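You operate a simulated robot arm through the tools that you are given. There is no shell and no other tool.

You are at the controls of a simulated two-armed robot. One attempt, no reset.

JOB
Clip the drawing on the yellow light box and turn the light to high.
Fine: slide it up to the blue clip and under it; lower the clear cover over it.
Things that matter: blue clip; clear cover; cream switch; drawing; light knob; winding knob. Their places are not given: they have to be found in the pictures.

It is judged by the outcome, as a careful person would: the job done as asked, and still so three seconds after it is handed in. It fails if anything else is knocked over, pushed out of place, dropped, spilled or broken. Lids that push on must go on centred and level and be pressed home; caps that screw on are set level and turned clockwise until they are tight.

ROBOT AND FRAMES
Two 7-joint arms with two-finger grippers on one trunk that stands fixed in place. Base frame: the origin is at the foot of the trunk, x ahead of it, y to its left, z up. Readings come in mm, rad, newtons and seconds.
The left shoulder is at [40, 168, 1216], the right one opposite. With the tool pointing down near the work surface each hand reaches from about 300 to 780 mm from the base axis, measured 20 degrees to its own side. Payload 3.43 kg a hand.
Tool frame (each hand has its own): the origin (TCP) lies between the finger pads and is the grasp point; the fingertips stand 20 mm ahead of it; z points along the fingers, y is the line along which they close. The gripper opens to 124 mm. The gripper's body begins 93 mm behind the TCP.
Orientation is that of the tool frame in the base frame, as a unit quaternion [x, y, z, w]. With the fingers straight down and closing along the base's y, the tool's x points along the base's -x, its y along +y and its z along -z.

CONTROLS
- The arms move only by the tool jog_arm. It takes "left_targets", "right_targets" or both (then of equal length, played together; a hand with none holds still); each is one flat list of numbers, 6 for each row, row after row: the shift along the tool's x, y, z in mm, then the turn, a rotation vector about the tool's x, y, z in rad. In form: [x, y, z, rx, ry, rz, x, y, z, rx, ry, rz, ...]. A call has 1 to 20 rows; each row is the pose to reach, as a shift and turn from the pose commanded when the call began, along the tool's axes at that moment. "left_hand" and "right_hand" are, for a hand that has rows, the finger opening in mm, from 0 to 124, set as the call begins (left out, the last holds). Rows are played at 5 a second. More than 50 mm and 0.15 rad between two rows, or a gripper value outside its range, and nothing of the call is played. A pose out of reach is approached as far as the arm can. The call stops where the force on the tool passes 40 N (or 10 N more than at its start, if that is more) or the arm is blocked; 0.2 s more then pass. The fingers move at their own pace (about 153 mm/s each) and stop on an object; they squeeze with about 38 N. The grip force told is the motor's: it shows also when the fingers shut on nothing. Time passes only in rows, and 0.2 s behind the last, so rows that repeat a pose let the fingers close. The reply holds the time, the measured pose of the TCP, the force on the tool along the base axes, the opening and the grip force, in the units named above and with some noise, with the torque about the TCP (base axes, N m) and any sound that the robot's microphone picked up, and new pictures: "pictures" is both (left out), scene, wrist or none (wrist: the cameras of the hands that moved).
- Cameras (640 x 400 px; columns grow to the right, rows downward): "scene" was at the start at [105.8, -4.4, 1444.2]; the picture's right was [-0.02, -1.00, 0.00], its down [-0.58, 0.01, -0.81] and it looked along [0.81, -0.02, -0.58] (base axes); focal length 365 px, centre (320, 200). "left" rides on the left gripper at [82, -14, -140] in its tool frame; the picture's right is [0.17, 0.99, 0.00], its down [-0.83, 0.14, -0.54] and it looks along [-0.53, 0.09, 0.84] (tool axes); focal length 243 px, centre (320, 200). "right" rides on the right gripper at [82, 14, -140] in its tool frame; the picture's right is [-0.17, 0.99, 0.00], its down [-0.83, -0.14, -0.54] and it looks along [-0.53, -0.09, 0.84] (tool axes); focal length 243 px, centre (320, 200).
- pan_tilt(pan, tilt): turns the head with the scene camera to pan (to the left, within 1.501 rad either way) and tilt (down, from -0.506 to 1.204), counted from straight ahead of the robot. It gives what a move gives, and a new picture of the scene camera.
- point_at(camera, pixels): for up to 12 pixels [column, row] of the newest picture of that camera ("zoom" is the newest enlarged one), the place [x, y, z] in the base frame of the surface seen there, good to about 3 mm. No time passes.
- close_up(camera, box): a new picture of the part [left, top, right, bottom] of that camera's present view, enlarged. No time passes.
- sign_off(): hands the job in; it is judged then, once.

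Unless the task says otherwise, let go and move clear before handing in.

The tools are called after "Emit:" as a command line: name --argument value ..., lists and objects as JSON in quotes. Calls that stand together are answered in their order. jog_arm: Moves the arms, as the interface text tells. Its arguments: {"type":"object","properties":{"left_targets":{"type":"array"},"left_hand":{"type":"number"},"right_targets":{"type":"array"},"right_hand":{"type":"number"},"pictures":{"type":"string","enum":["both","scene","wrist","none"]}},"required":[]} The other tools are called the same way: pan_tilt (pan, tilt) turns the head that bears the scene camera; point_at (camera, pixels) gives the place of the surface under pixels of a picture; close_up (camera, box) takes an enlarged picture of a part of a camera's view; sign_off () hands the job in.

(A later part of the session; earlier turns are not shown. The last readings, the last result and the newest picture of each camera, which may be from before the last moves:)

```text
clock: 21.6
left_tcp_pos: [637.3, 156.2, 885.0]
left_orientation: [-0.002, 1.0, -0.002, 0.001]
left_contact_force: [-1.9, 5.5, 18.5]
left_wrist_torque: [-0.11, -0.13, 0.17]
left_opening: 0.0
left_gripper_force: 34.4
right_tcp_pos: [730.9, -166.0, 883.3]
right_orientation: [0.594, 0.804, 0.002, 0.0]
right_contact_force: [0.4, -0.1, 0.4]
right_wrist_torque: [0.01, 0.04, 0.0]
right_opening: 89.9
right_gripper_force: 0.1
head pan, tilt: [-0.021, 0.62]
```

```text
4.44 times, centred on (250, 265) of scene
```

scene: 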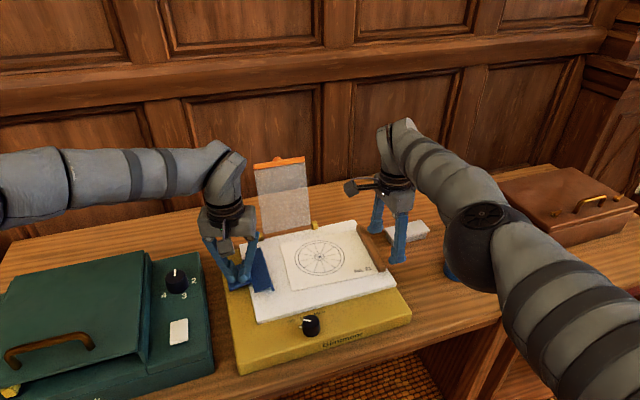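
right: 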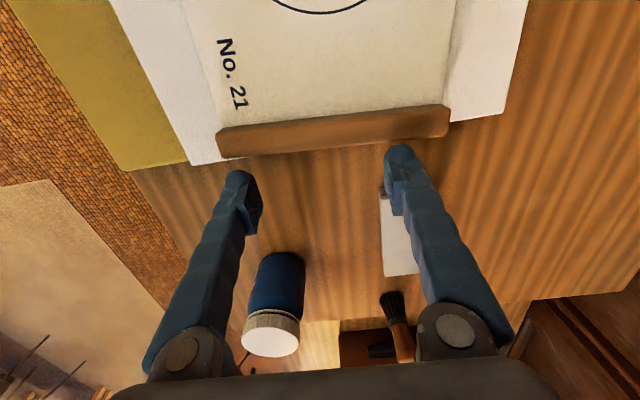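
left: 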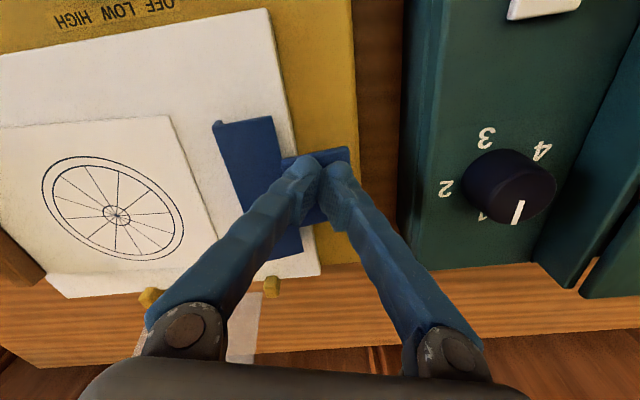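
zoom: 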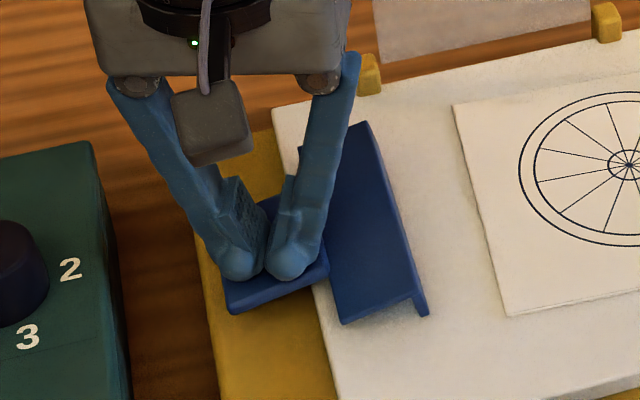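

The jaw is now tilted up, with its lip at zoom (425,305) raised above the plate, at 18.5 N. I'll measure the lip height.

Emit:
close_up --camera "scene" --box '[265, 245, 315, 300]'

Emit:
close_up --camera "scene" --box '[240, 240, 320, 300]'

Emit:
point_at --camera "zoom" --pixels '[[245, 240], [260, 250], [272, 255], [270, 240], [195, 50], [240, 200], [120, 250], [290, 255], [260, 275]]'

```text
7.27 times, centred on (290, 272) of scene
```

zoom: 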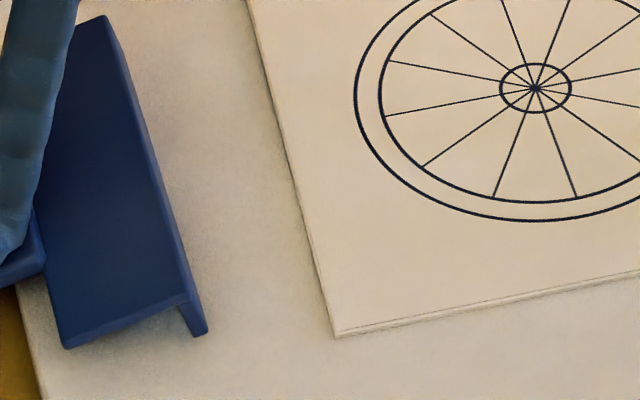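

```text
6.67 times, centred on (280, 270) of scene
```

zoom: 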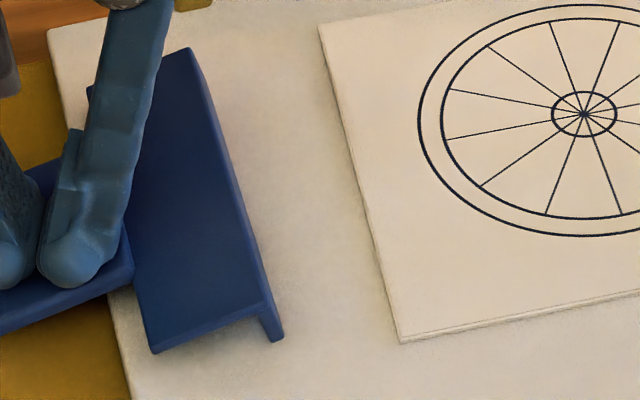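

```text
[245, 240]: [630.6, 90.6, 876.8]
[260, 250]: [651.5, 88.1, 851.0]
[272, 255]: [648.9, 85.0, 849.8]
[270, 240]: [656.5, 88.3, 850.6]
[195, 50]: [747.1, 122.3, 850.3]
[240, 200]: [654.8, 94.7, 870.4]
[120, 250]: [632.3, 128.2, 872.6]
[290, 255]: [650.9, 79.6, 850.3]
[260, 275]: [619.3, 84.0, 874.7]
```

Emit:
point_at --camera "zoom" --pixels '[[268, 318], [272, 325], [276, 334], [280, 337], [262, 303], [265, 295], [282, 345], [400, 335], [398, 325]]'

```text
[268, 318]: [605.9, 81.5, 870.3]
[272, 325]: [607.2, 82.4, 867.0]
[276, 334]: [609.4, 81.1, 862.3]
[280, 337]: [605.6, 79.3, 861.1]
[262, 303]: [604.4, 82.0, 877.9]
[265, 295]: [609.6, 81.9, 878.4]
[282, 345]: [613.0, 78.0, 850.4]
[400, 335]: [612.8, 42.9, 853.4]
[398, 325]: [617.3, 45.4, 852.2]
```

The lip is now about 10 mm above the plate (861 against 850), which clears the drawing. I'll hold the tab and push the bar left in small steps with the right hand, stopping about 45 mm along to check.

Emit:
jog_arm --right_targets '[6, 0, 0, 0, 0, 0, 12, 0, 1, 0, 0, 0, 18, 0, 2, 0, 0, 0, 24, 0, 3, 0, 0, 0, 30, 0, 3, 0, 0, 0, 36, 0, 3, 0, 0, 0, 41, 0, 3, 0, 0, 0, 45, 0, 3, 0, 0, 0, 45, 0, 3, 0, 0, 0]'

Emit:
close_up --camera "scene" --box '[230, 210, 410, 320]'

```text
clock: 23.6
left_tcp_pos: [637.4, 156.4, 885.7]
left_orientation: [-0.001, 1.0, -0.001, 0.0]
left_contact_force: [5.6, 8.1, 19.4]
left_wrist_torque: [-0.06, -0.3, 0.11]
left_opening: 0.2
left_gripper_force: 34.2
right_tcp_pos: [722.7, -122.1, 879.0]
right_orientation: [0.594, 0.804, -0.001, -0.001]
right_contact_force: [0.1, 0.0, 0.2]
right_wrist_torque: [0.0, -0.01, 0.02]
right_opening: 89.7
right_gripper_force: 0.0
right hand out of reach, approached as far as the arm can: row 7, 8, 9
head pan, tilt: [-0.021, 0.62]
```

scene: 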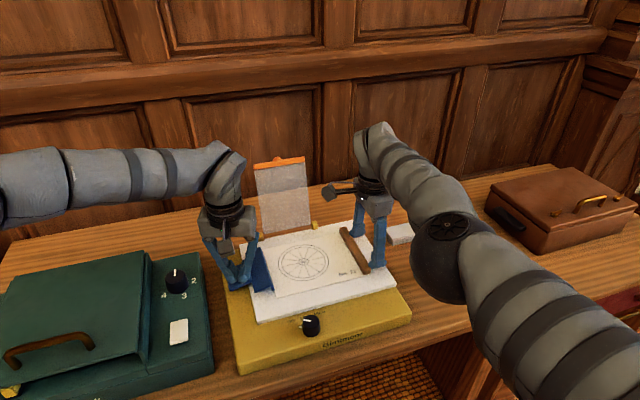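
right: 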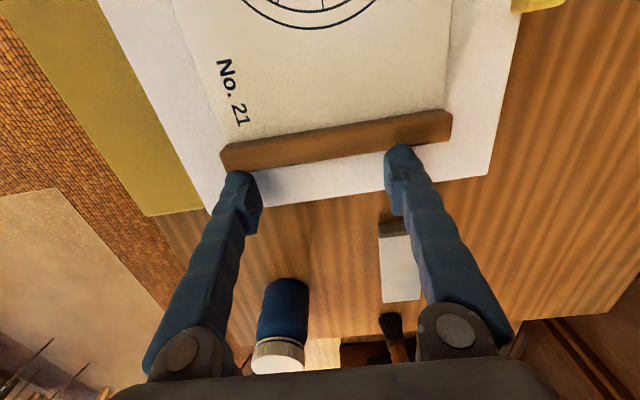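

```text
3.56 times, centred on (320, 265) of scene
```

zoom: 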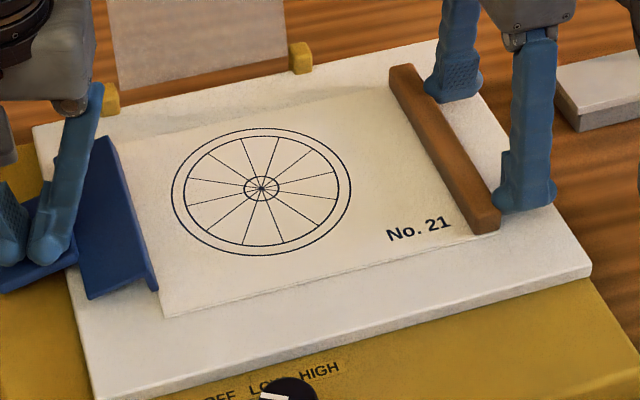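

The drawing's left edge has reached the raised jaw, but the right hand has hit its reach limit. I'll back off slightly, shift the right hand about 16 mm toward the robot, and then narrow the fingers.

Emit:
jog_arm --right_targets '[-6, 0, 0, 0, 0, 0, -6, -8, 0, 0, 0, 0, -6, -16, 0, 0, 0, 0]' --pictures "none"

Emit:
jog_arm --right_targets '[0, 0, 0, 0, 0, 0, 6, 0, 0, 0, 0, 0, 11, 0, 0, 0, 0, 0, 16, 0, 0, 0, 0, 0, 21, 0, 0, 0, 0, 0, 26, 0, 0, 0, 0, 0, 26, 0, 0, 0, 0, 0]' --right_hand 72

Emit:
close_up --camera "scene" --box '[230, 210, 410, 320]'

```text
clock: 24.4
left_tcp_pos: [636.7, 157.0, 885.1]
left_orientation: [-0.001, 1.0, -0.001, 0.0]
left_contact_force: [6.5, 9.7, 19.9]
left_wrist_torque: [-0.02, -0.29, 0.14]
left_opening: 0.1
left_gripper_force: 34.2
right_tcp_pos: [724.4, -127.9, 879.7]
right_orientation: [0.594, 0.804, 0.001, 0.001]
right_contact_force: [-0.3, 0.5, -0.5]
right_wrist_torque: [0.03, 0.0, -0.03]
right_opening: 90.0
right_gripper_force: 0.1
right hand out of reach, approached as far as the arm can: row 2, 3
head pan, tilt: [-0.021, 0.62]
```

```text
clock: 26.0
left_tcp_pos: [636.0, 157.1, 885.4]
left_orientation: [-0.002, 1.0, -0.001, 0.001]
left_contact_force: [4.7, 9.3, 21.0]
left_wrist_torque: [-0.03, -0.27, 0.16]
left_opening: 0.0
left_gripper_force: 34.6
right_tcp_pos: [720.7, -104.5, 878.1]
right_orientation: [0.594, 0.804, -0.001, 0.0]
right_contact_force: [0.4, 0.1, -0.1]
right_wrist_torque: [0.0, -0.01, 0.02]
right_opening: 72.2
right_gripper_force: 0.1
head pan, tilt: [-0.021, 0.62]
```

scene: 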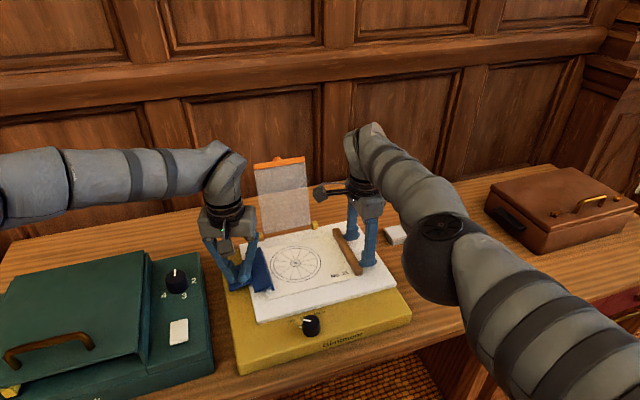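
right: 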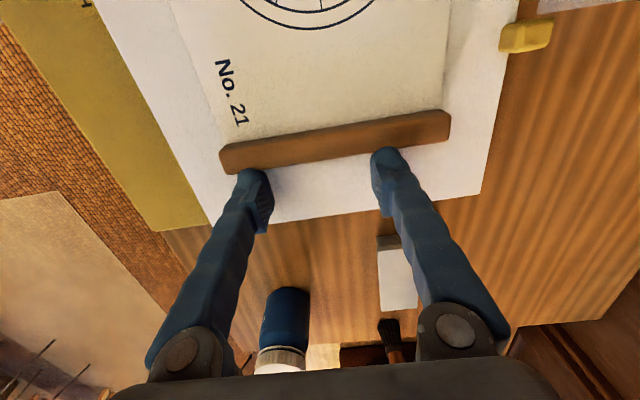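

```text
3.56 times, centred on (320, 265) of scene
```

zoom: 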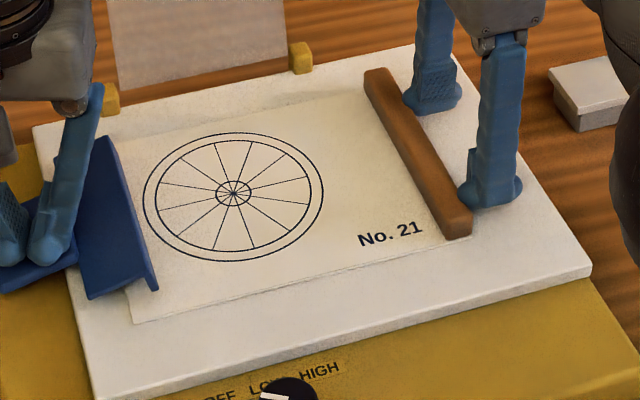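

The drawing's near-left corner at zoom (132,320) is now beyond the lip line at (155,290). I'll measure how far the drawing is under.

Emit:
point_at --camera "zoom" --pixels '[[137, 318], [140, 300], [150, 285], [472, 232], [455, 200], [378, 72], [440, 240], [132, 250], [111, 150], [355, 100]]'

Emit:
close_up --camera "scene" --box '[235, 245, 305, 305]'

Emit:
close_up --camera "left" --box '[100, 60, 360, 320]'

```text
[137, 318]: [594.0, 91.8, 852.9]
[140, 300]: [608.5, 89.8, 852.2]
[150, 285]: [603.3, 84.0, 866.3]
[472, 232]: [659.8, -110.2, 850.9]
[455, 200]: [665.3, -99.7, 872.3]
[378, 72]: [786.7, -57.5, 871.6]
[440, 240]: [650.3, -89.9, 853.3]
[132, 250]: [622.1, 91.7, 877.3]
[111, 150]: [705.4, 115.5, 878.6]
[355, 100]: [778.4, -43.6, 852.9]
```

```text
6.67 times, centred on (270, 275) of scene
```

zoom: 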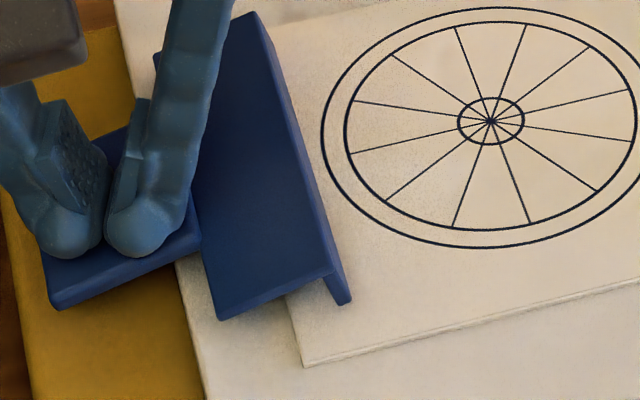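

```text
1.54 times, centred on (230, 190) of left
```

zoom: 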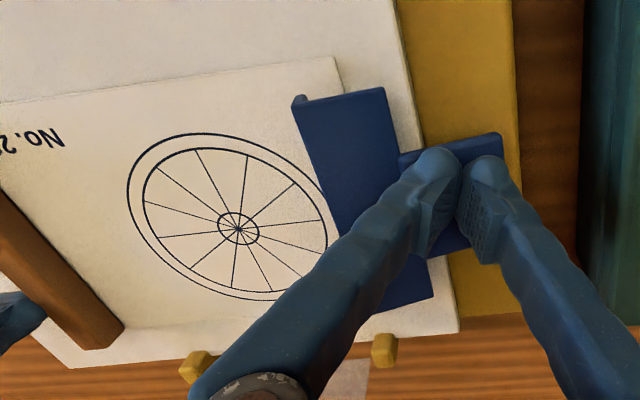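

The near-left corner is about 12 mm past the lip and the left edge is parallel to it. I'll push roughly 10 mm more so it sits well under, then check.

Emit:
jog_arm --right_targets '[4, 0, 0, 0, 0, 0, 8, 0, 0, 0, 0, 0, 11, 0, 0, 0, 0, 0, 11, 0, 0, 0, 0, 0]'

Emit:
close_up --camera "scene" --box '[235, 230, 335, 310]'

Emit:
close_up --camera "left" --box '[100, 60, 360, 320]'

```text
clock: 27.0
left_tcp_pos: [636.1, 157.6, 884.4]
left_orientation: [-0.001, 1.0, -0.001, 0.0]
left_contact_force: [2.5, 9.3, 20.3]
left_wrist_torque: [0.0, -0.27, 0.11]
left_opening: 0.0
left_gripper_force: 34.4
right_tcp_pos: [717.4, -92.7, 878.9]
right_orientation: [0.594, 0.804, 0.0, 0.001]
right_contact_force: [0.1, -0.7, 0.5]
right_wrist_torque: [-0.02, -0.01, -0.01]
right_opening: 72.3
right_gripper_force: 0.0
right hand out of reach, approached as far as the arm can: row 2
head pan, tilt: [-0.021, 0.62]
```

scene: 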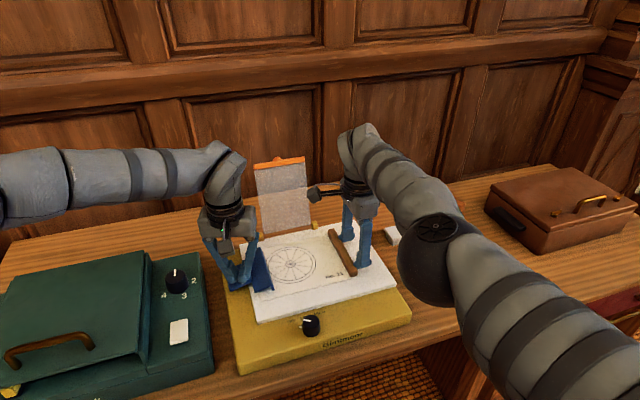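
right: 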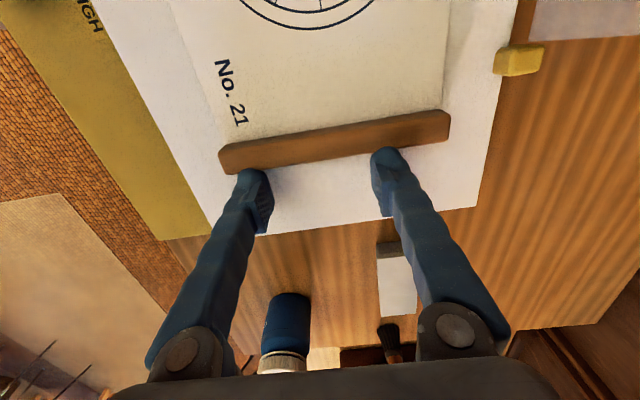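

```text
5.00 times, centred on (285, 270) of scene
```

zoom: 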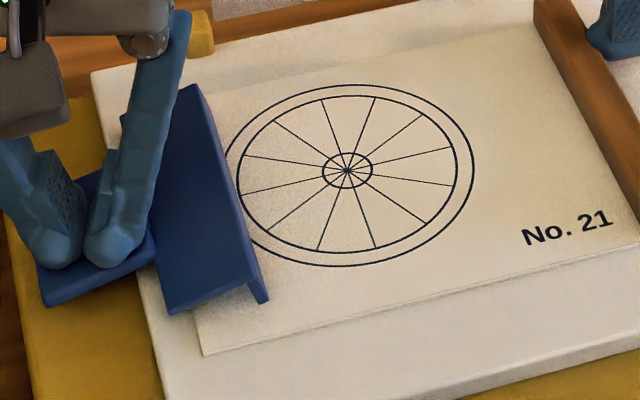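

```text
1.54 times, centred on (230, 190) of left
```

zoom: 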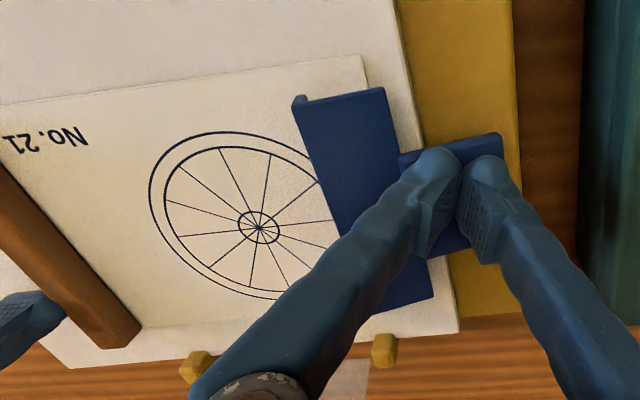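

Emit:
point_at --camera "zoom" --pixels '[[358, 60], [362, 75], [369, 84], [118, 345], [135, 330], [300, 105], [400, 300], [60, 250]]'

```text
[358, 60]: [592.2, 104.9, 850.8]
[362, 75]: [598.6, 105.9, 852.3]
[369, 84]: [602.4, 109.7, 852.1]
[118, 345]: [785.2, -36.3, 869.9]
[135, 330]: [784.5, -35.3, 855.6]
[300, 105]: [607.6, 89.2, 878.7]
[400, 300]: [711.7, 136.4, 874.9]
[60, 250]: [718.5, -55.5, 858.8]
```

The drawing's left corner is at v≈-73, about 22–25 mm past the lip line. With the right fingers staying behind the bar, I'll raise the left hand to release the tab.

Emit:
jog_arm --left_targets '[0, 0, -4, 0, 0, 0, 0, 0, -8, 0, 0, 0, 0, 0, -12, 0, 0, 0, 0, 0, -18, 0, 0, 0, 0, 0, -30, 0, 0, 0, 0, 0, -60, 0, 0, 0, 0, 0, -100, 0, 0, 0]'

Emit:
close_up --camera "scene" --box '[225, 230, 335, 320]'

Emit:
close_up --camera "left" --box '[100, 40, 360, 260]'

```text
clock: 28.6
left_tcp_pos: [636.7, 157.2, 983.9]
left_orientation: [-0.001, 1.0, 0.0, -0.001]
left_contact_force: [-0.1, -0.3, 0.4]
left_wrist_torque: [-0.01, -0.01, 0.0]
left_opening: 0.3
left_gripper_force: 34.8
right_tcp_pos: [718.0, -93.2, 878.4]
right_orientation: [0.594, 0.804, 0.0, 0.0]
right_contact_force: [-0.2, -0.2, 0.3]
right_wrist_torque: [-0.06, -0.02, 0.0]
right_opening: 71.9
right_gripper_force: 0.1
head pan, tilt: [-0.021, 0.62]
```

scene: 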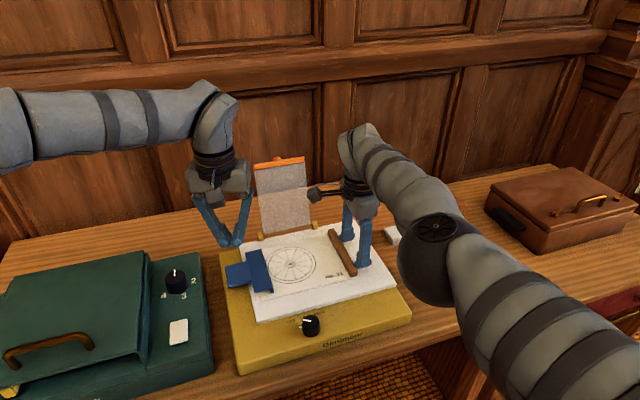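
left: 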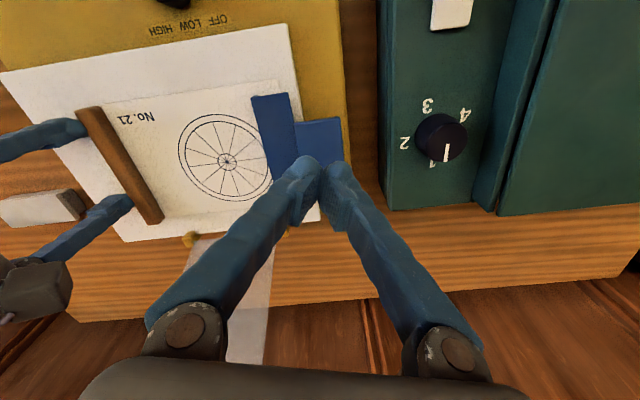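

```text
4.44 times, centred on (280, 275) of scene
```

zoom: 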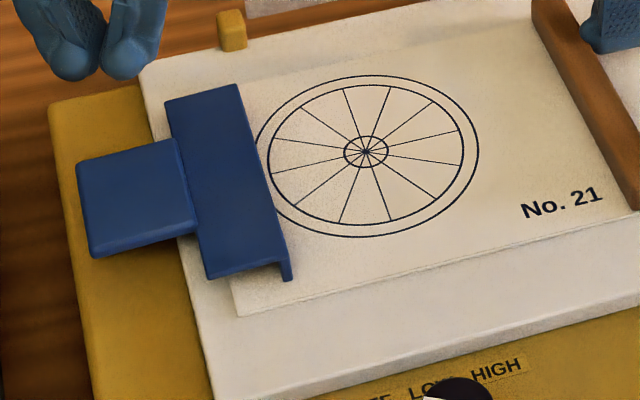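

```text
1.82 times, centred on (230, 150) of left
```

zoom: 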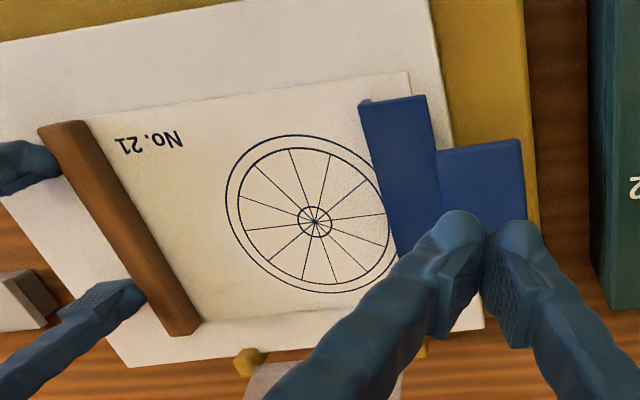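

The jaw is closed over the drawing and the tab has sprung level again. I'll withdraw the right hand: back off from the bar, rise a little, and retreat toward the robot.

Emit:
jog_arm --right_targets '[-8, 0, -2, 0, 0, 0, -14, -4, -8, 0, 0, 0, -14, -24, -20, 0, 0, 0, -14, -60, -25, 0, 0, 0, -14, -100, -30, 0, 0, 0, -14, -140, -40, 0, 0, 0, -14, -180, -60, 0, 0, 0]'

Emit:
close_up --camera "scene" --box '[230, 145, 340, 245]'

Emit:
close_up --camera "scene" --box '[210, 220, 420, 380]'

```text
clock: 30.2
left_tcp_pos: [636.9, 157.6, 982.4]
left_orientation: [0.0, 1.0, -0.001, 0.0]
left_contact_force: [-0.5, -0.2, 0.8]
left_wrist_torque: [0.0, -0.03, 0.02]
left_opening: 0.2
left_gripper_force: 34.7
right_tcp_pos: [723.5, -110.2, 896.1]
right_orientation: [0.594, 0.804, -0.001, 0.0]
right_contact_force: [0.1, 0.1, -0.1]
right_wrist_torque: [-0.01, 0.01, 0.02]
right_opening: 72.0
right_gripper_force: 0.1
right hand out of reach, approached as far as the arm can: row 2, 3, 4, 5, 6, 7
head pan, tilt: [-0.021, 0.62]
```

scene: 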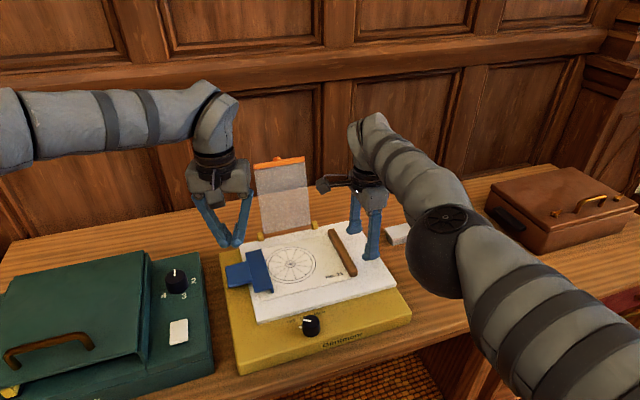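
right: 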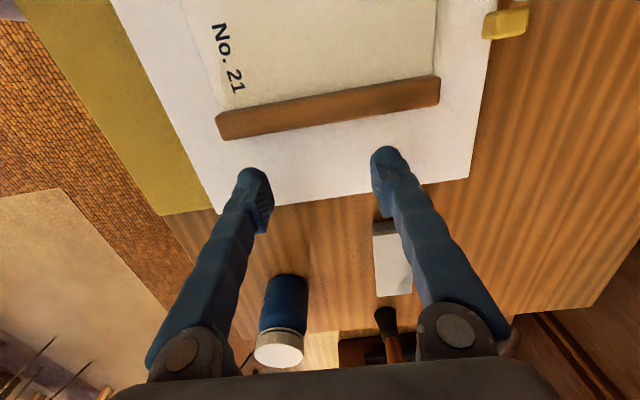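

```text
4.00 times, centred on (285, 195) of scene
```

zoom: 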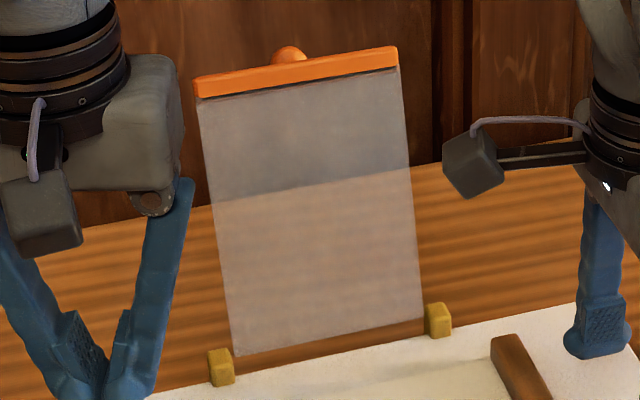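

```text
2.50 times, centred on (315, 300) of scene
```

zoom: 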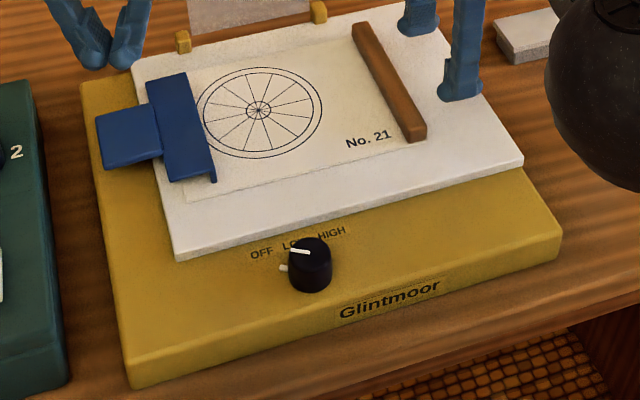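

The drawing stayed clipped as the right fingers left the bar. The right arm got stuck again while retreating, so I'll retrace its earlier path: first rightward, then toward the robot.

Emit:
jog_arm --right_targets '[-15, 0, 0, 0, 0, 0, -30, 0, 0, 0, 0, 0, -45, 0, 0, 0, 0, 0, -45, -20, -10, 0, 0, 0, -45, -40, -20, 0, 0, 0, -45, -60, -30, 0, 0, 0]' --pictures "scene"

```text
clock: 31.6
left_tcp_pos: [635.7, 156.3, 984.1]
left_orientation: [-0.001, 1.0, 0.0, 0.0]
left_contact_force: [-0.5, -0.4, 0.3]
left_wrist_torque: [0.02, -0.01, -0.01]
left_opening: 0.0
left_gripper_force: 34.6
right_tcp_pos: [678.6, -164.3, 926.0]
right_orientation: [0.595, 0.804, 0.001, 0.0]
right_contact_force: [-0.3, -0.1, -0.4]
right_wrist_torque: [-0.01, 0.01, 0.0]
right_opening: 72.1
right_gripper_force: 0.0
right hand out of reach, approached as far as the arm can: row 3
head pan, tilt: [-0.021, 0.62]
```

scene: 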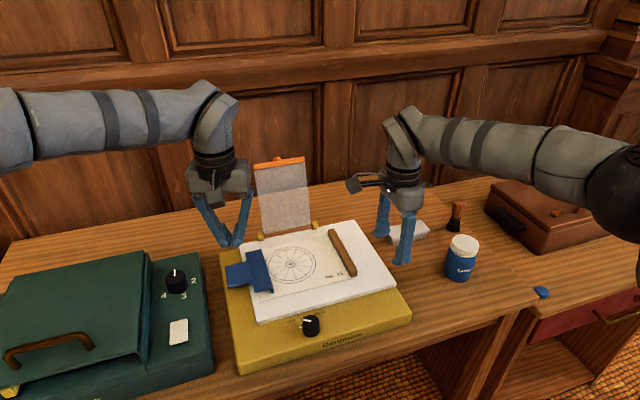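

Now the right arm moves freely again. I'll park it farther back at about (530,-240,950), and measure the cover's orange edge for the left hand's work.

Emit:
jog_arm --right_targets '[-13, -40, -5, 0, 0, 0, -26, -80, -10, 0, 0, 0, -40, -120, -15, 0, 0, 0, -40, -160, -20, 0, 0, 0]' --pictures "scene"

Emit:
close_up --camera "scene" --box '[240, 145, 330, 215]'

Emit:
point_at --camera "scene" --pixels '[[256, 167], [302, 160], [279, 163], [277, 158], [256, 163], [303, 157], [262, 236], [314, 225], [258, 171], [301, 164]]'

```text
clock: 32.6
left_tcp_pos: [636.4, 156.4, 982.7]
left_orientation: [0.0, 1.0, -0.001, 0.0]
left_contact_force: [0.1, -0.1, -0.1]
left_wrist_torque: [0.02, 0.01, -0.01]
left_opening: 0.0
left_gripper_force: 34.5
right_tcp_pos: [536.1, -251.0, 943.5]
right_orientation: [0.594, 0.804, 0.0, 0.001]
right_contact_force: [-0.7, 0.5, 0.6]
right_wrist_torque: [0.03, 0.02, 0.02]
right_opening: 72.0
right_gripper_force: 0.0
head pan, tilt: [-0.021, 0.62]
```

scene: 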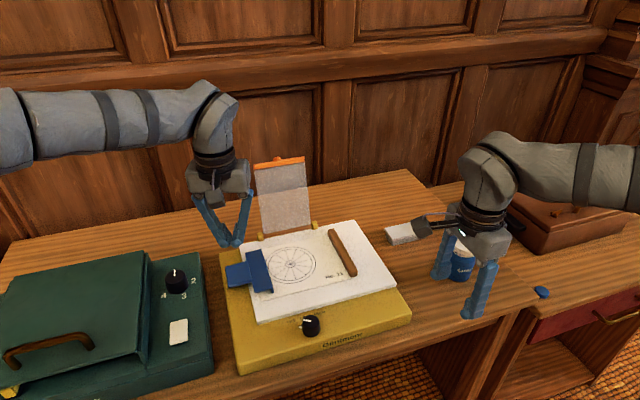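

```text
5.71 times, centred on (285, 180) of scene
```

zoom: 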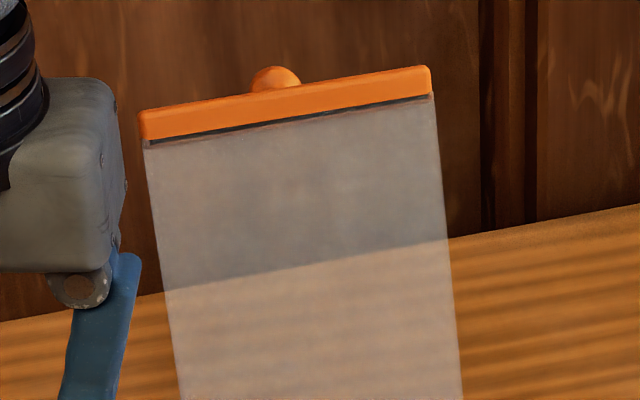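

```text
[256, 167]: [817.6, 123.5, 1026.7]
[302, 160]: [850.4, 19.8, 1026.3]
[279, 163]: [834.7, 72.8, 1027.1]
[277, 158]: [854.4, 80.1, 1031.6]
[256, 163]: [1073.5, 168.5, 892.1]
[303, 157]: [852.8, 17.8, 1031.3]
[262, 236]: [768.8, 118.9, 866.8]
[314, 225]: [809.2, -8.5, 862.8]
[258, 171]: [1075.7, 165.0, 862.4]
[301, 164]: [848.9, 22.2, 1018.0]
```

The orange edge runs from about v=-120 to -231 at u≈818, z≈1020–1032, with the knob behind it at v≈-173. The cover is too far for a vertical reach, so the left hand will straddle the edge, tilted about 40° forward with fingers closing in the swing plane. First I'll back the left hand off, raise it and yaw it about 107° counter-clockwise.

Emit:
jog_arm --left_targets '[27, 0, -33, 0, 0, -0.144, 54, 0, -66, 0, 0, -0.287, 80, 0, -100, 0, 0, -0.431, 80, 0, -100, 0, 0, -0.575, 80, 0, -100, 0, 0, -0.718, 80, 0, -100, 0, 0, -0.862, 80, 0, -100, 0, 0, -1.006, 80, 0, -100, 0, 0, -1.149, 80, 0, -100, 0, 0, -1.293, 80, 0, -100, 0, 0, -1.437, 80, 0, -100, 0, 0, -1.58, 80, 0, -100, 0, 0, -1.724, 80, 0, -100, 0, 0, -1.868, 80, 0, -100, 0, 0, -1.868]' --left_hand 50

```text
clock: 35.6
left_tcp_pos: [556.1, 157.2, 1084.1]
left_orientation: [0.805, -0.594, 0.0, 0.002]
left_contact_force: [-0.3, -0.4, 0.4]
left_wrist_torque: [-0.03, 0.02, -0.01]
left_opening: 50.1
left_gripper_force: 0.0
right_tcp_pos: [536.7, -251.5, 943.3]
right_orientation: [0.595, 0.804, 0.001, 0.0]
right_contact_force: [0.8, 0.1, -0.7]
right_wrist_torque: [0.01, 0.02, 0.0]
right_opening: 71.8
right_gripper_force: 0.1
head pan, tilt: [-0.021, 0.62]
```

scene: 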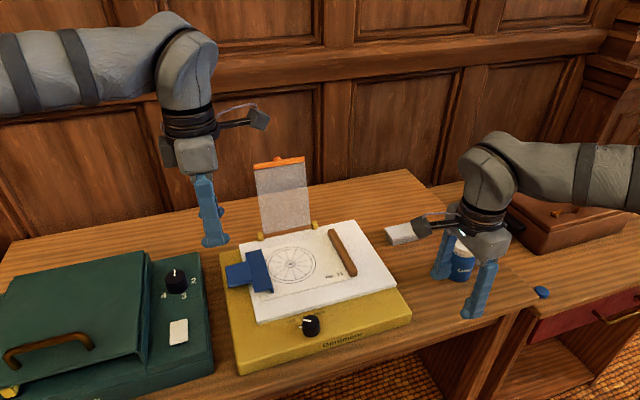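
left: 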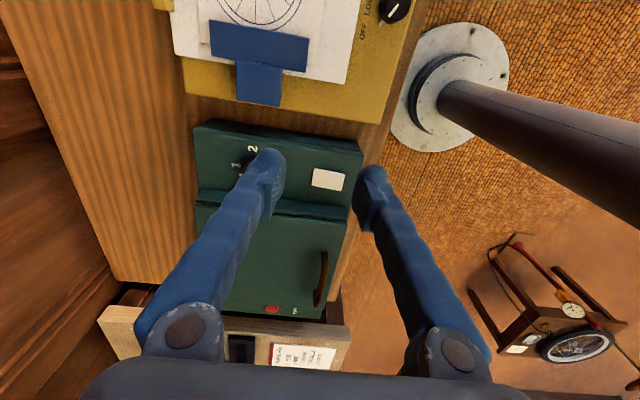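

The left tool's x now points along -v and its y along -u, as planned. I'll tilt it 40° forward and move to a pre-hook pose just above and in front of the cover's orange edge.

Emit:
jog_arm --left_targets '[18.7, -27.1, 0, 0.14, 0, 0, 37.3, -54.3, 0, 0.28, 0, 0, 56, -81.4, 0, 0.42, 0, 0, 74.7, -108.6, 0, 0.56, 0, 0, 93.4, -135.7, 0, 0.698, 0, 0, 112, -162.9, 5, 0.698, 0, 0, 130.7, -190, 18, 0.698, 0, 0, 130.7, -190, 18, 0.698, 0, 0]'

Emit:
close_up --camera "scene" --box '[200, 110, 340, 250]'

```text
clock: 37.4
left_tcp_pos: [776.3, 87.1, 1066.1]
left_orientation: [0.757, -0.558, 0.203, -0.274]
left_contact_force: [-0.5, -0.3, 0.9]
left_wrist_torque: [0.05, 0.0, 0.01]
left_opening: 50.2
left_gripper_force: 0.1
right_tcp_pos: [536.4, -251.0, 943.4]
right_orientation: [0.594, 0.804, 0.001, 0.0]
right_contact_force: [-0.6, -0.6, -0.1]
right_wrist_torque: [-0.01, 0.04, 0.01]
right_opening: 72.0
right_gripper_force: 0.0
head pan, tilt: [-0.021, 0.62]
```

scene: 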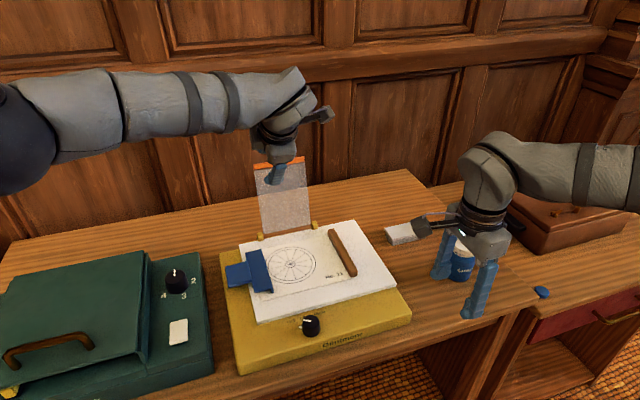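
left: 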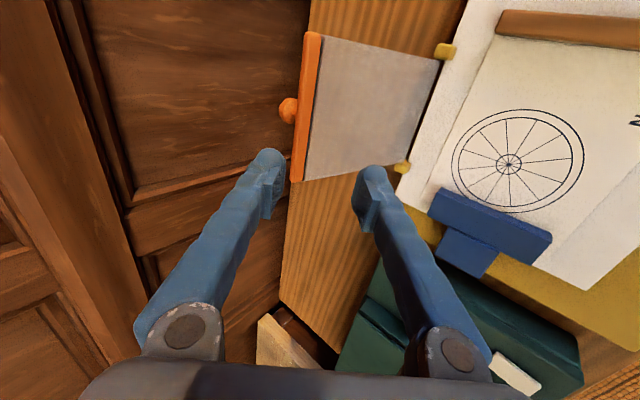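

```text
2.86 times, centred on (270, 180) of scene
```

zoom: 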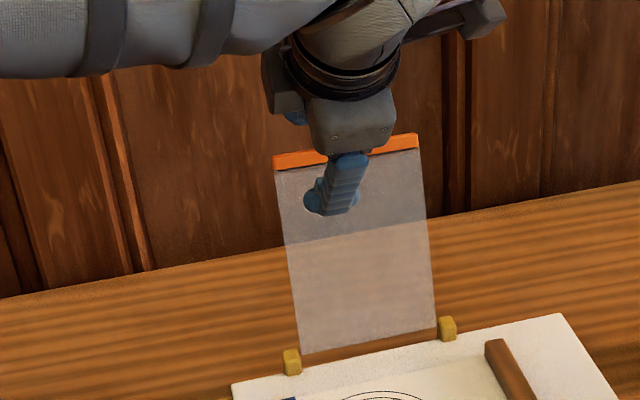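

The fork is well placed: in the left view the upper finger is at (270,155), the lower at (370,175), with the orange bar from (315,35) to (300,180) between them. I'll measure the bar's faces from this side before advancing.

Emit:
close_up --camera "left" --box '[230, 20, 450, 220]'

Emit:
point_at --camera "left" --pixels '[[298, 178], [307, 172], [295, 150], [302, 120], [312, 120], [313, 40], [286, 110], [278, 110], [310, 170], [303, 60], [420, 165], [400, 168]]'

```text
2.00 times, centred on (340, 120) of left
```

zoom: 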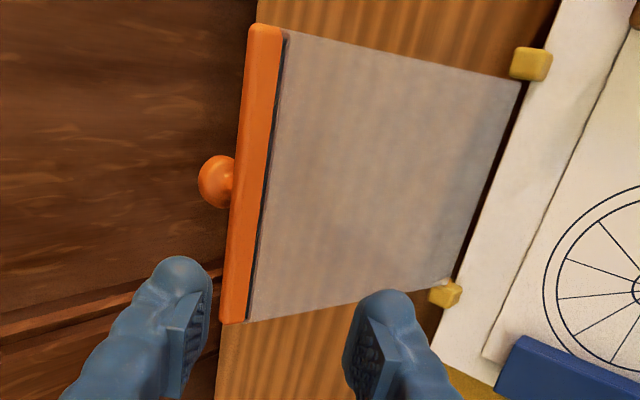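

```text
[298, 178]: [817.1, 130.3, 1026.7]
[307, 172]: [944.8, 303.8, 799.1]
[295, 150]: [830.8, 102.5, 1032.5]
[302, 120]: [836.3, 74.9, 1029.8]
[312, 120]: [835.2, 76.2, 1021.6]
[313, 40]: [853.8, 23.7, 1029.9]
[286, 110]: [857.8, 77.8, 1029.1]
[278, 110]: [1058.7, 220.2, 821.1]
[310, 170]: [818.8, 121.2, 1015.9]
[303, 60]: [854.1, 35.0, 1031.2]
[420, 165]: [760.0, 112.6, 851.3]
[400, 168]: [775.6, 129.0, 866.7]
```

The geometry agrees with my estimate: bar top about (823, z 1033) in the swing plane, knob about 843. I'll advance along the tool axis 42 mm, shifted 7 mm away from the knob, then check.

Emit:
jog_arm --left_targets '[-7, 0, 14, 0, 0, 0, -7, 0, 28, 0, 0, 0, -7, 0, 42, 0, 0, 0, -7, 0, 42, 0, 0, 0]'

Emit:
close_up --camera "left" --box '[200, 20, 460, 260]'

Emit:
close_up --camera "scene" --box '[220, 120, 340, 250]'

```text
clock: 38.4
left_tcp_pos: [801.2, 101.9, 1035.0]
left_orientation: [0.756, -0.558, 0.203, -0.274]
left_contact_force: [0.3, -0.1, -0.6]
left_wrist_torque: [0.02, 0.02, 0.03]
left_opening: 50.2
left_gripper_force: 0.0
right_tcp_pos: [535.7, -250.7, 942.7]
right_orientation: [0.594, 0.804, 0.001, 0.0]
right_contact_force: [0.3, 0.0, 0.4]
right_wrist_torque: [-0.01, -0.01, 0.0]
right_opening: 72.2
right_gripper_force: 0.1
head pan, tilt: [-0.021, 0.62]
```

scene: 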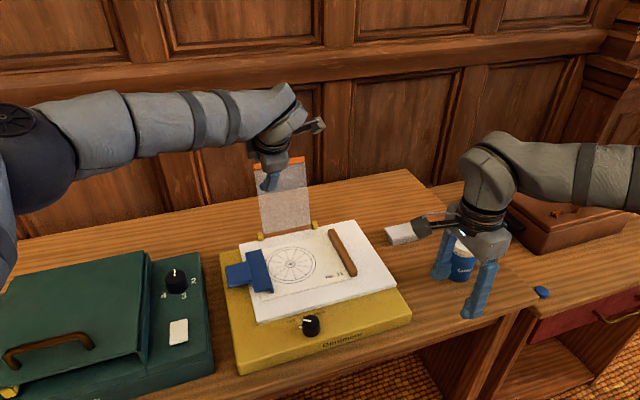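
left: 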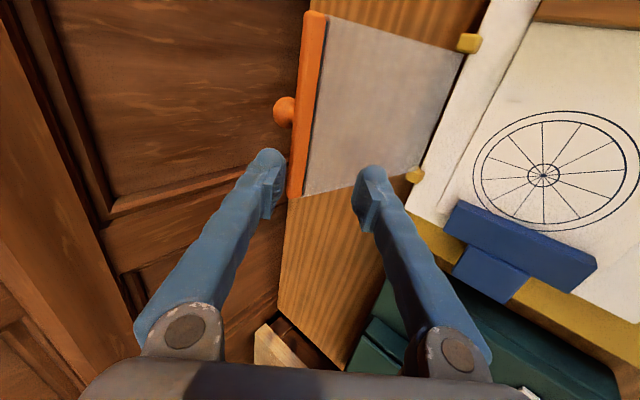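

```text
1.67 times, centred on (330, 140) of left
```

zoom: 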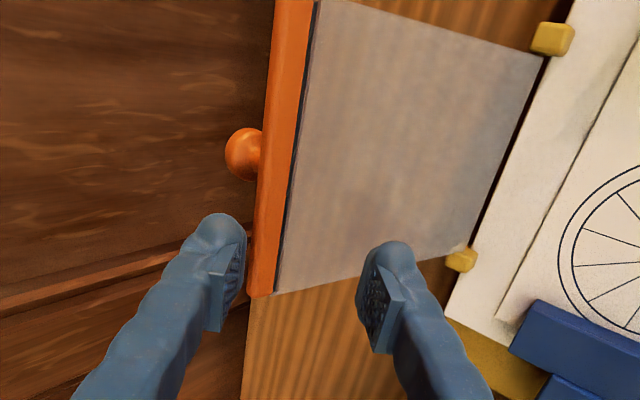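

```text
3.08 times, centred on (280, 185) of scene
```

zoom: 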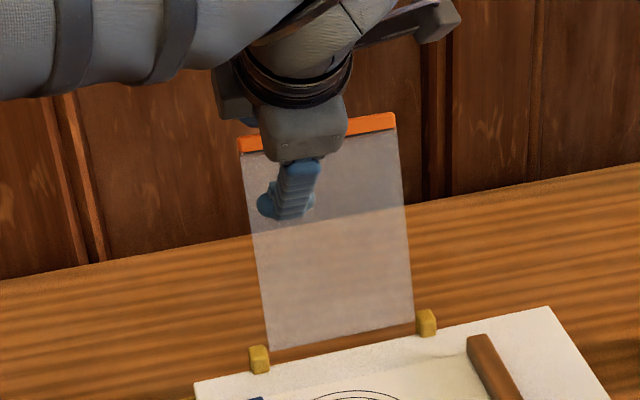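

The upper fingertip is now just above and behind the orange bar, with no contact forces. I'll advance the remaining 18 mm so it hooks behind the bar, then check.

Emit:
jog_arm --left_targets '[0, 0, 6, 0, 0, 0, 0, 0, 12, 0, 0, 0, 0, 0, 18, 0, 0, 0, 0, 0, 18, 0, 0, 0]'

Emit:
close_up --camera "left" --box '[200, 20, 460, 260]'

Emit:
close_up --camera "scene" --box '[220, 120, 340, 250]'

```text
clock: 39.4
left_tcp_pos: [811.7, 106.0, 1019.9]
left_orientation: [0.756, -0.558, 0.203, -0.275]
left_contact_force: [0.4, 0.0, 1.2]
left_wrist_torque: [0.04, -0.01, 0.0]
left_opening: 50.0
left_gripper_force: 0.0
right_tcp_pos: [536.2, -251.7, 942.8]
right_orientation: [0.594, 0.804, 0.0, 0.001]
right_contact_force: [0.5, 0.8, -0.3]
right_wrist_torque: [-0.01, -0.03, 0.02]
right_opening: 71.9
right_gripper_force: 0.0
head pan, tilt: [-0.021, 0.62]
```

scene: 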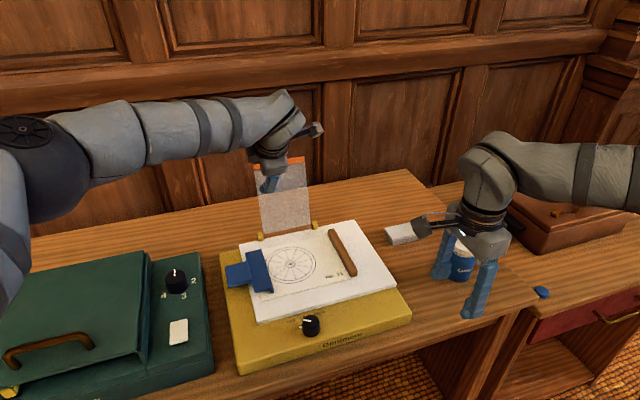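
left: 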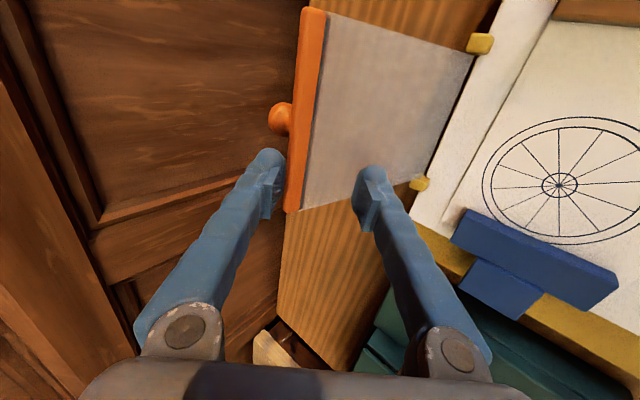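

```text
1.67 times, centred on (330, 140) of left
```

zoom: 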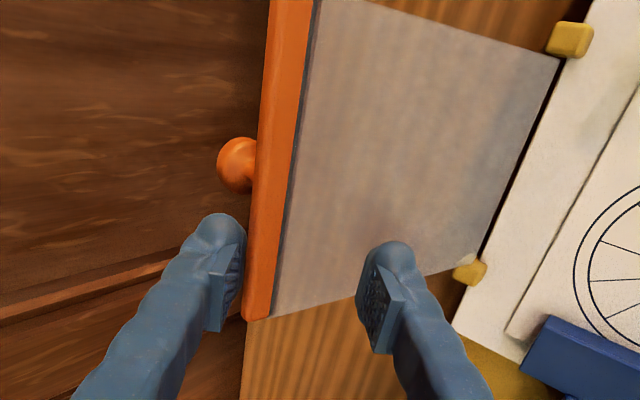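

```text
3.08 times, centred on (280, 185) of scene
```

zoom: 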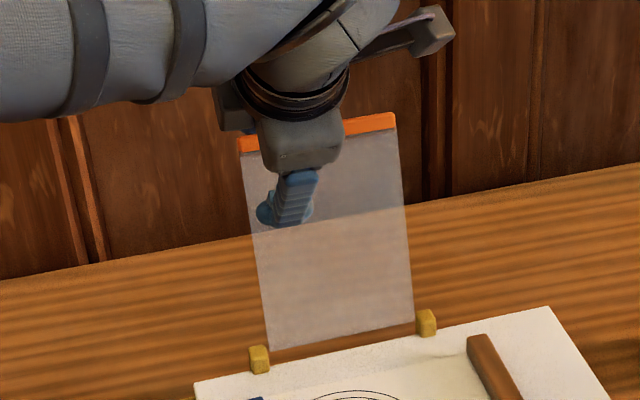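

The upper finger sits just behind the bar in the left view (finger at (272,165), bar at (295,190)). I'll draw the cover slowly toward the robot along its arc, about 10° first, and check that it follows.

Emit:
jog_arm --left_targets '[0, 3.5, -3.1, 0, 0, 0, 0, 8.8, -10.1, 0, 0, 0, 0, 13.6, -17.1, 0, 0, 0, 0, 18.8, -23.1, 0, 0, 0, 0, 23.9, -28.9, 0, 0, 0, 0, 23.9, -28.9, 0, 0, 0]'

Emit:
close_up --camera "left" --box '[200, 20, 460, 260]'

Emit:
close_up --camera "scene" --box '[220, 120, 340, 250]'

```text
clock: 40.8
left_tcp_pos: [775.9, 95.3, 1027.7]
left_orientation: [0.757, -0.558, 0.202, -0.273]
left_contact_force: [0.4, -0.2, 0.8]
left_wrist_torque: [0.04, 0.0, 0.0]
left_opening: 49.9
left_gripper_force: 0.1
right_tcp_pos: [536.9, -251.3, 943.7]
right_orientation: [0.594, 0.804, 0.0, 0.001]
right_contact_force: [-0.5, -0.4, -0.1]
right_wrist_torque: [-0.01, -0.02, 0.02]
right_opening: 71.9
right_gripper_force: 0.1
head pan, tilt: [-0.021, 0.62]
```

scene: 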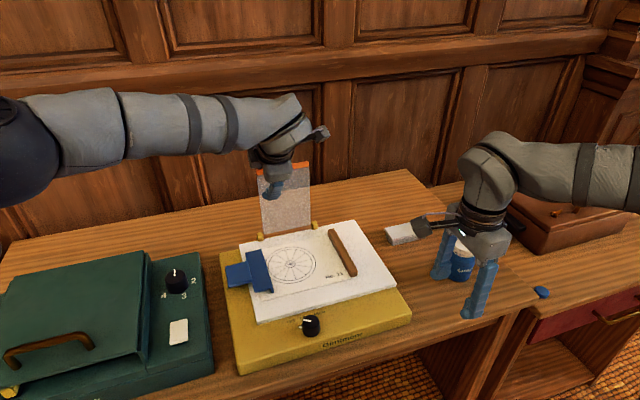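
left: 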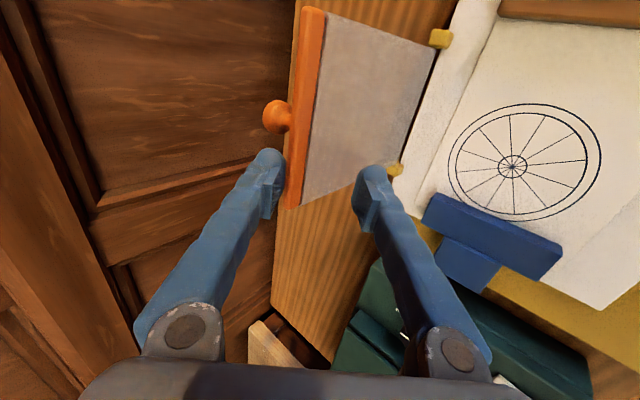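

```text
1.67 times, centred on (330, 140) of left
```

zoom: 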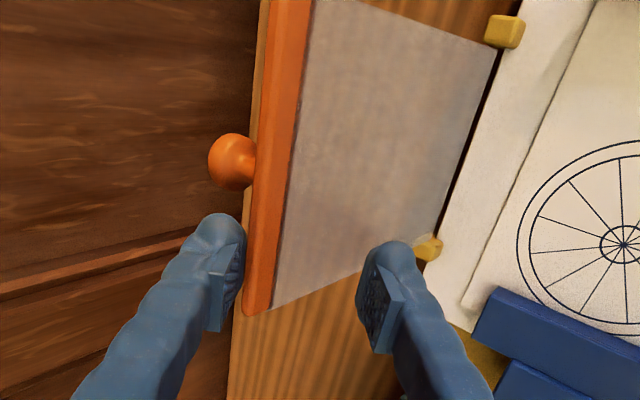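

```text
3.08 times, centred on (280, 185) of scene
```

zoom: 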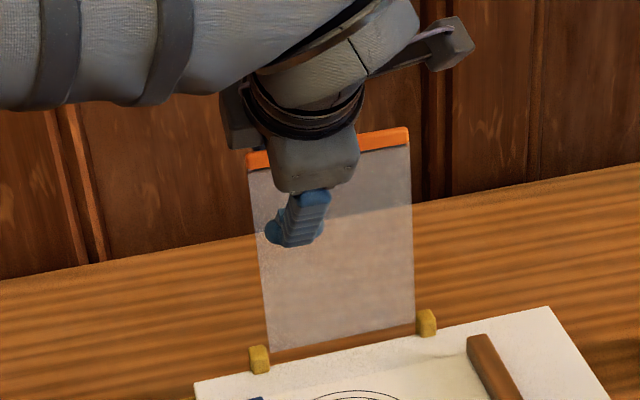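

The cover follows the finger (its orange edge dropped and moved forward in the scene view). I'll narrow the fork to 36 mm and carry it slowly past vertical, with the lower finger ready to catch it.

Emit:
jog_arm --left_targets '[0, -3.6, 0.4, 0, 0, 0, 0, -1.1, -4.3, 0, 0, 0, 0, 4.7, -9.8, 0, 0, 0, 0, 10.7, -14.8, 0, 0, 0, 0, 16.9, -19.7, 0, 0, 0, 0, 23.3, -24.2, 0, 0, 0, 0, 29.9, -28.6, 0, 0, 0, 0, 29.9, -28.6, 0, 0, 0]' --left_hand 36

Emit:
close_up --camera "left" --box '[200, 20, 460, 260]'

Emit:
close_up --camera "scene" --box '[220, 120, 340, 250]'

```text
clock: 42.6
left_tcp_pos: [738.0, 83.4, 1029.6]
left_orientation: [0.757, -0.558, 0.202, -0.274]
left_contact_force: [-0.1, -0.5, -0.5]
left_wrist_torque: [-0.03, 0.01, -0.04]
left_opening: 36.2
left_gripper_force: 0.0
right_tcp_pos: [536.6, -251.5, 944.1]
right_orientation: [0.595, 0.804, 0.0, 0.001]
right_contact_force: [0.1, 0.4, 0.0]
right_wrist_torque: [0.0, 0.0, 0.0]
right_opening: 71.8
right_gripper_force: 0.0
head pan, tilt: [-0.021, 0.62]
```

scene: 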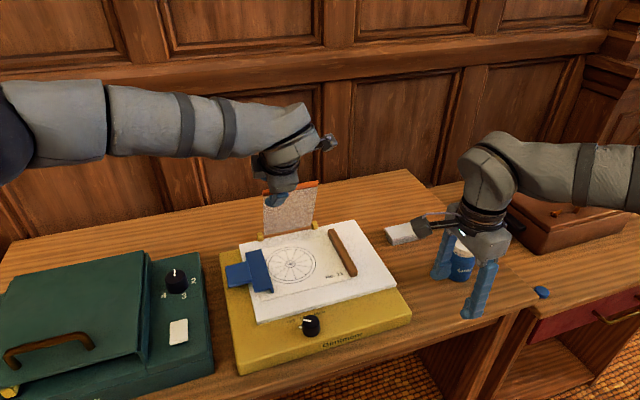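
left: 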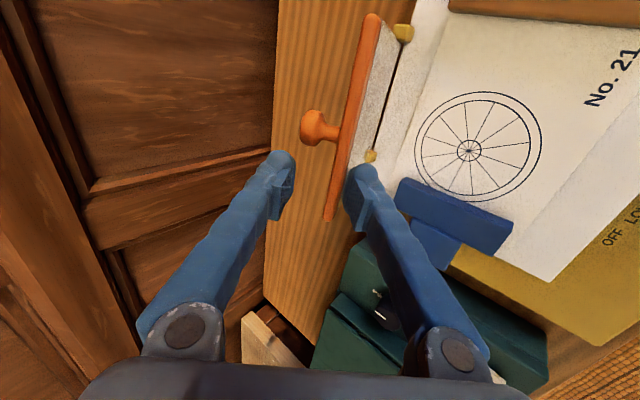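

```text
1.67 times, centred on (330, 140) of left
```

zoom: 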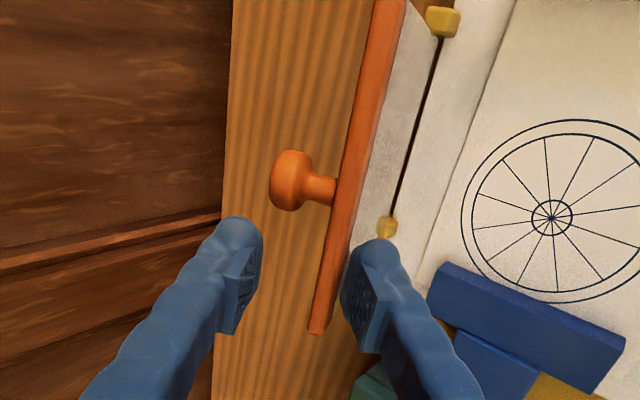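

```text
3.08 times, centred on (280, 185) of scene
```

zoom: 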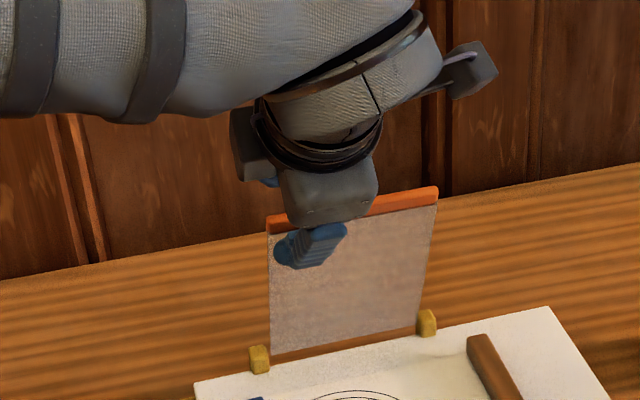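

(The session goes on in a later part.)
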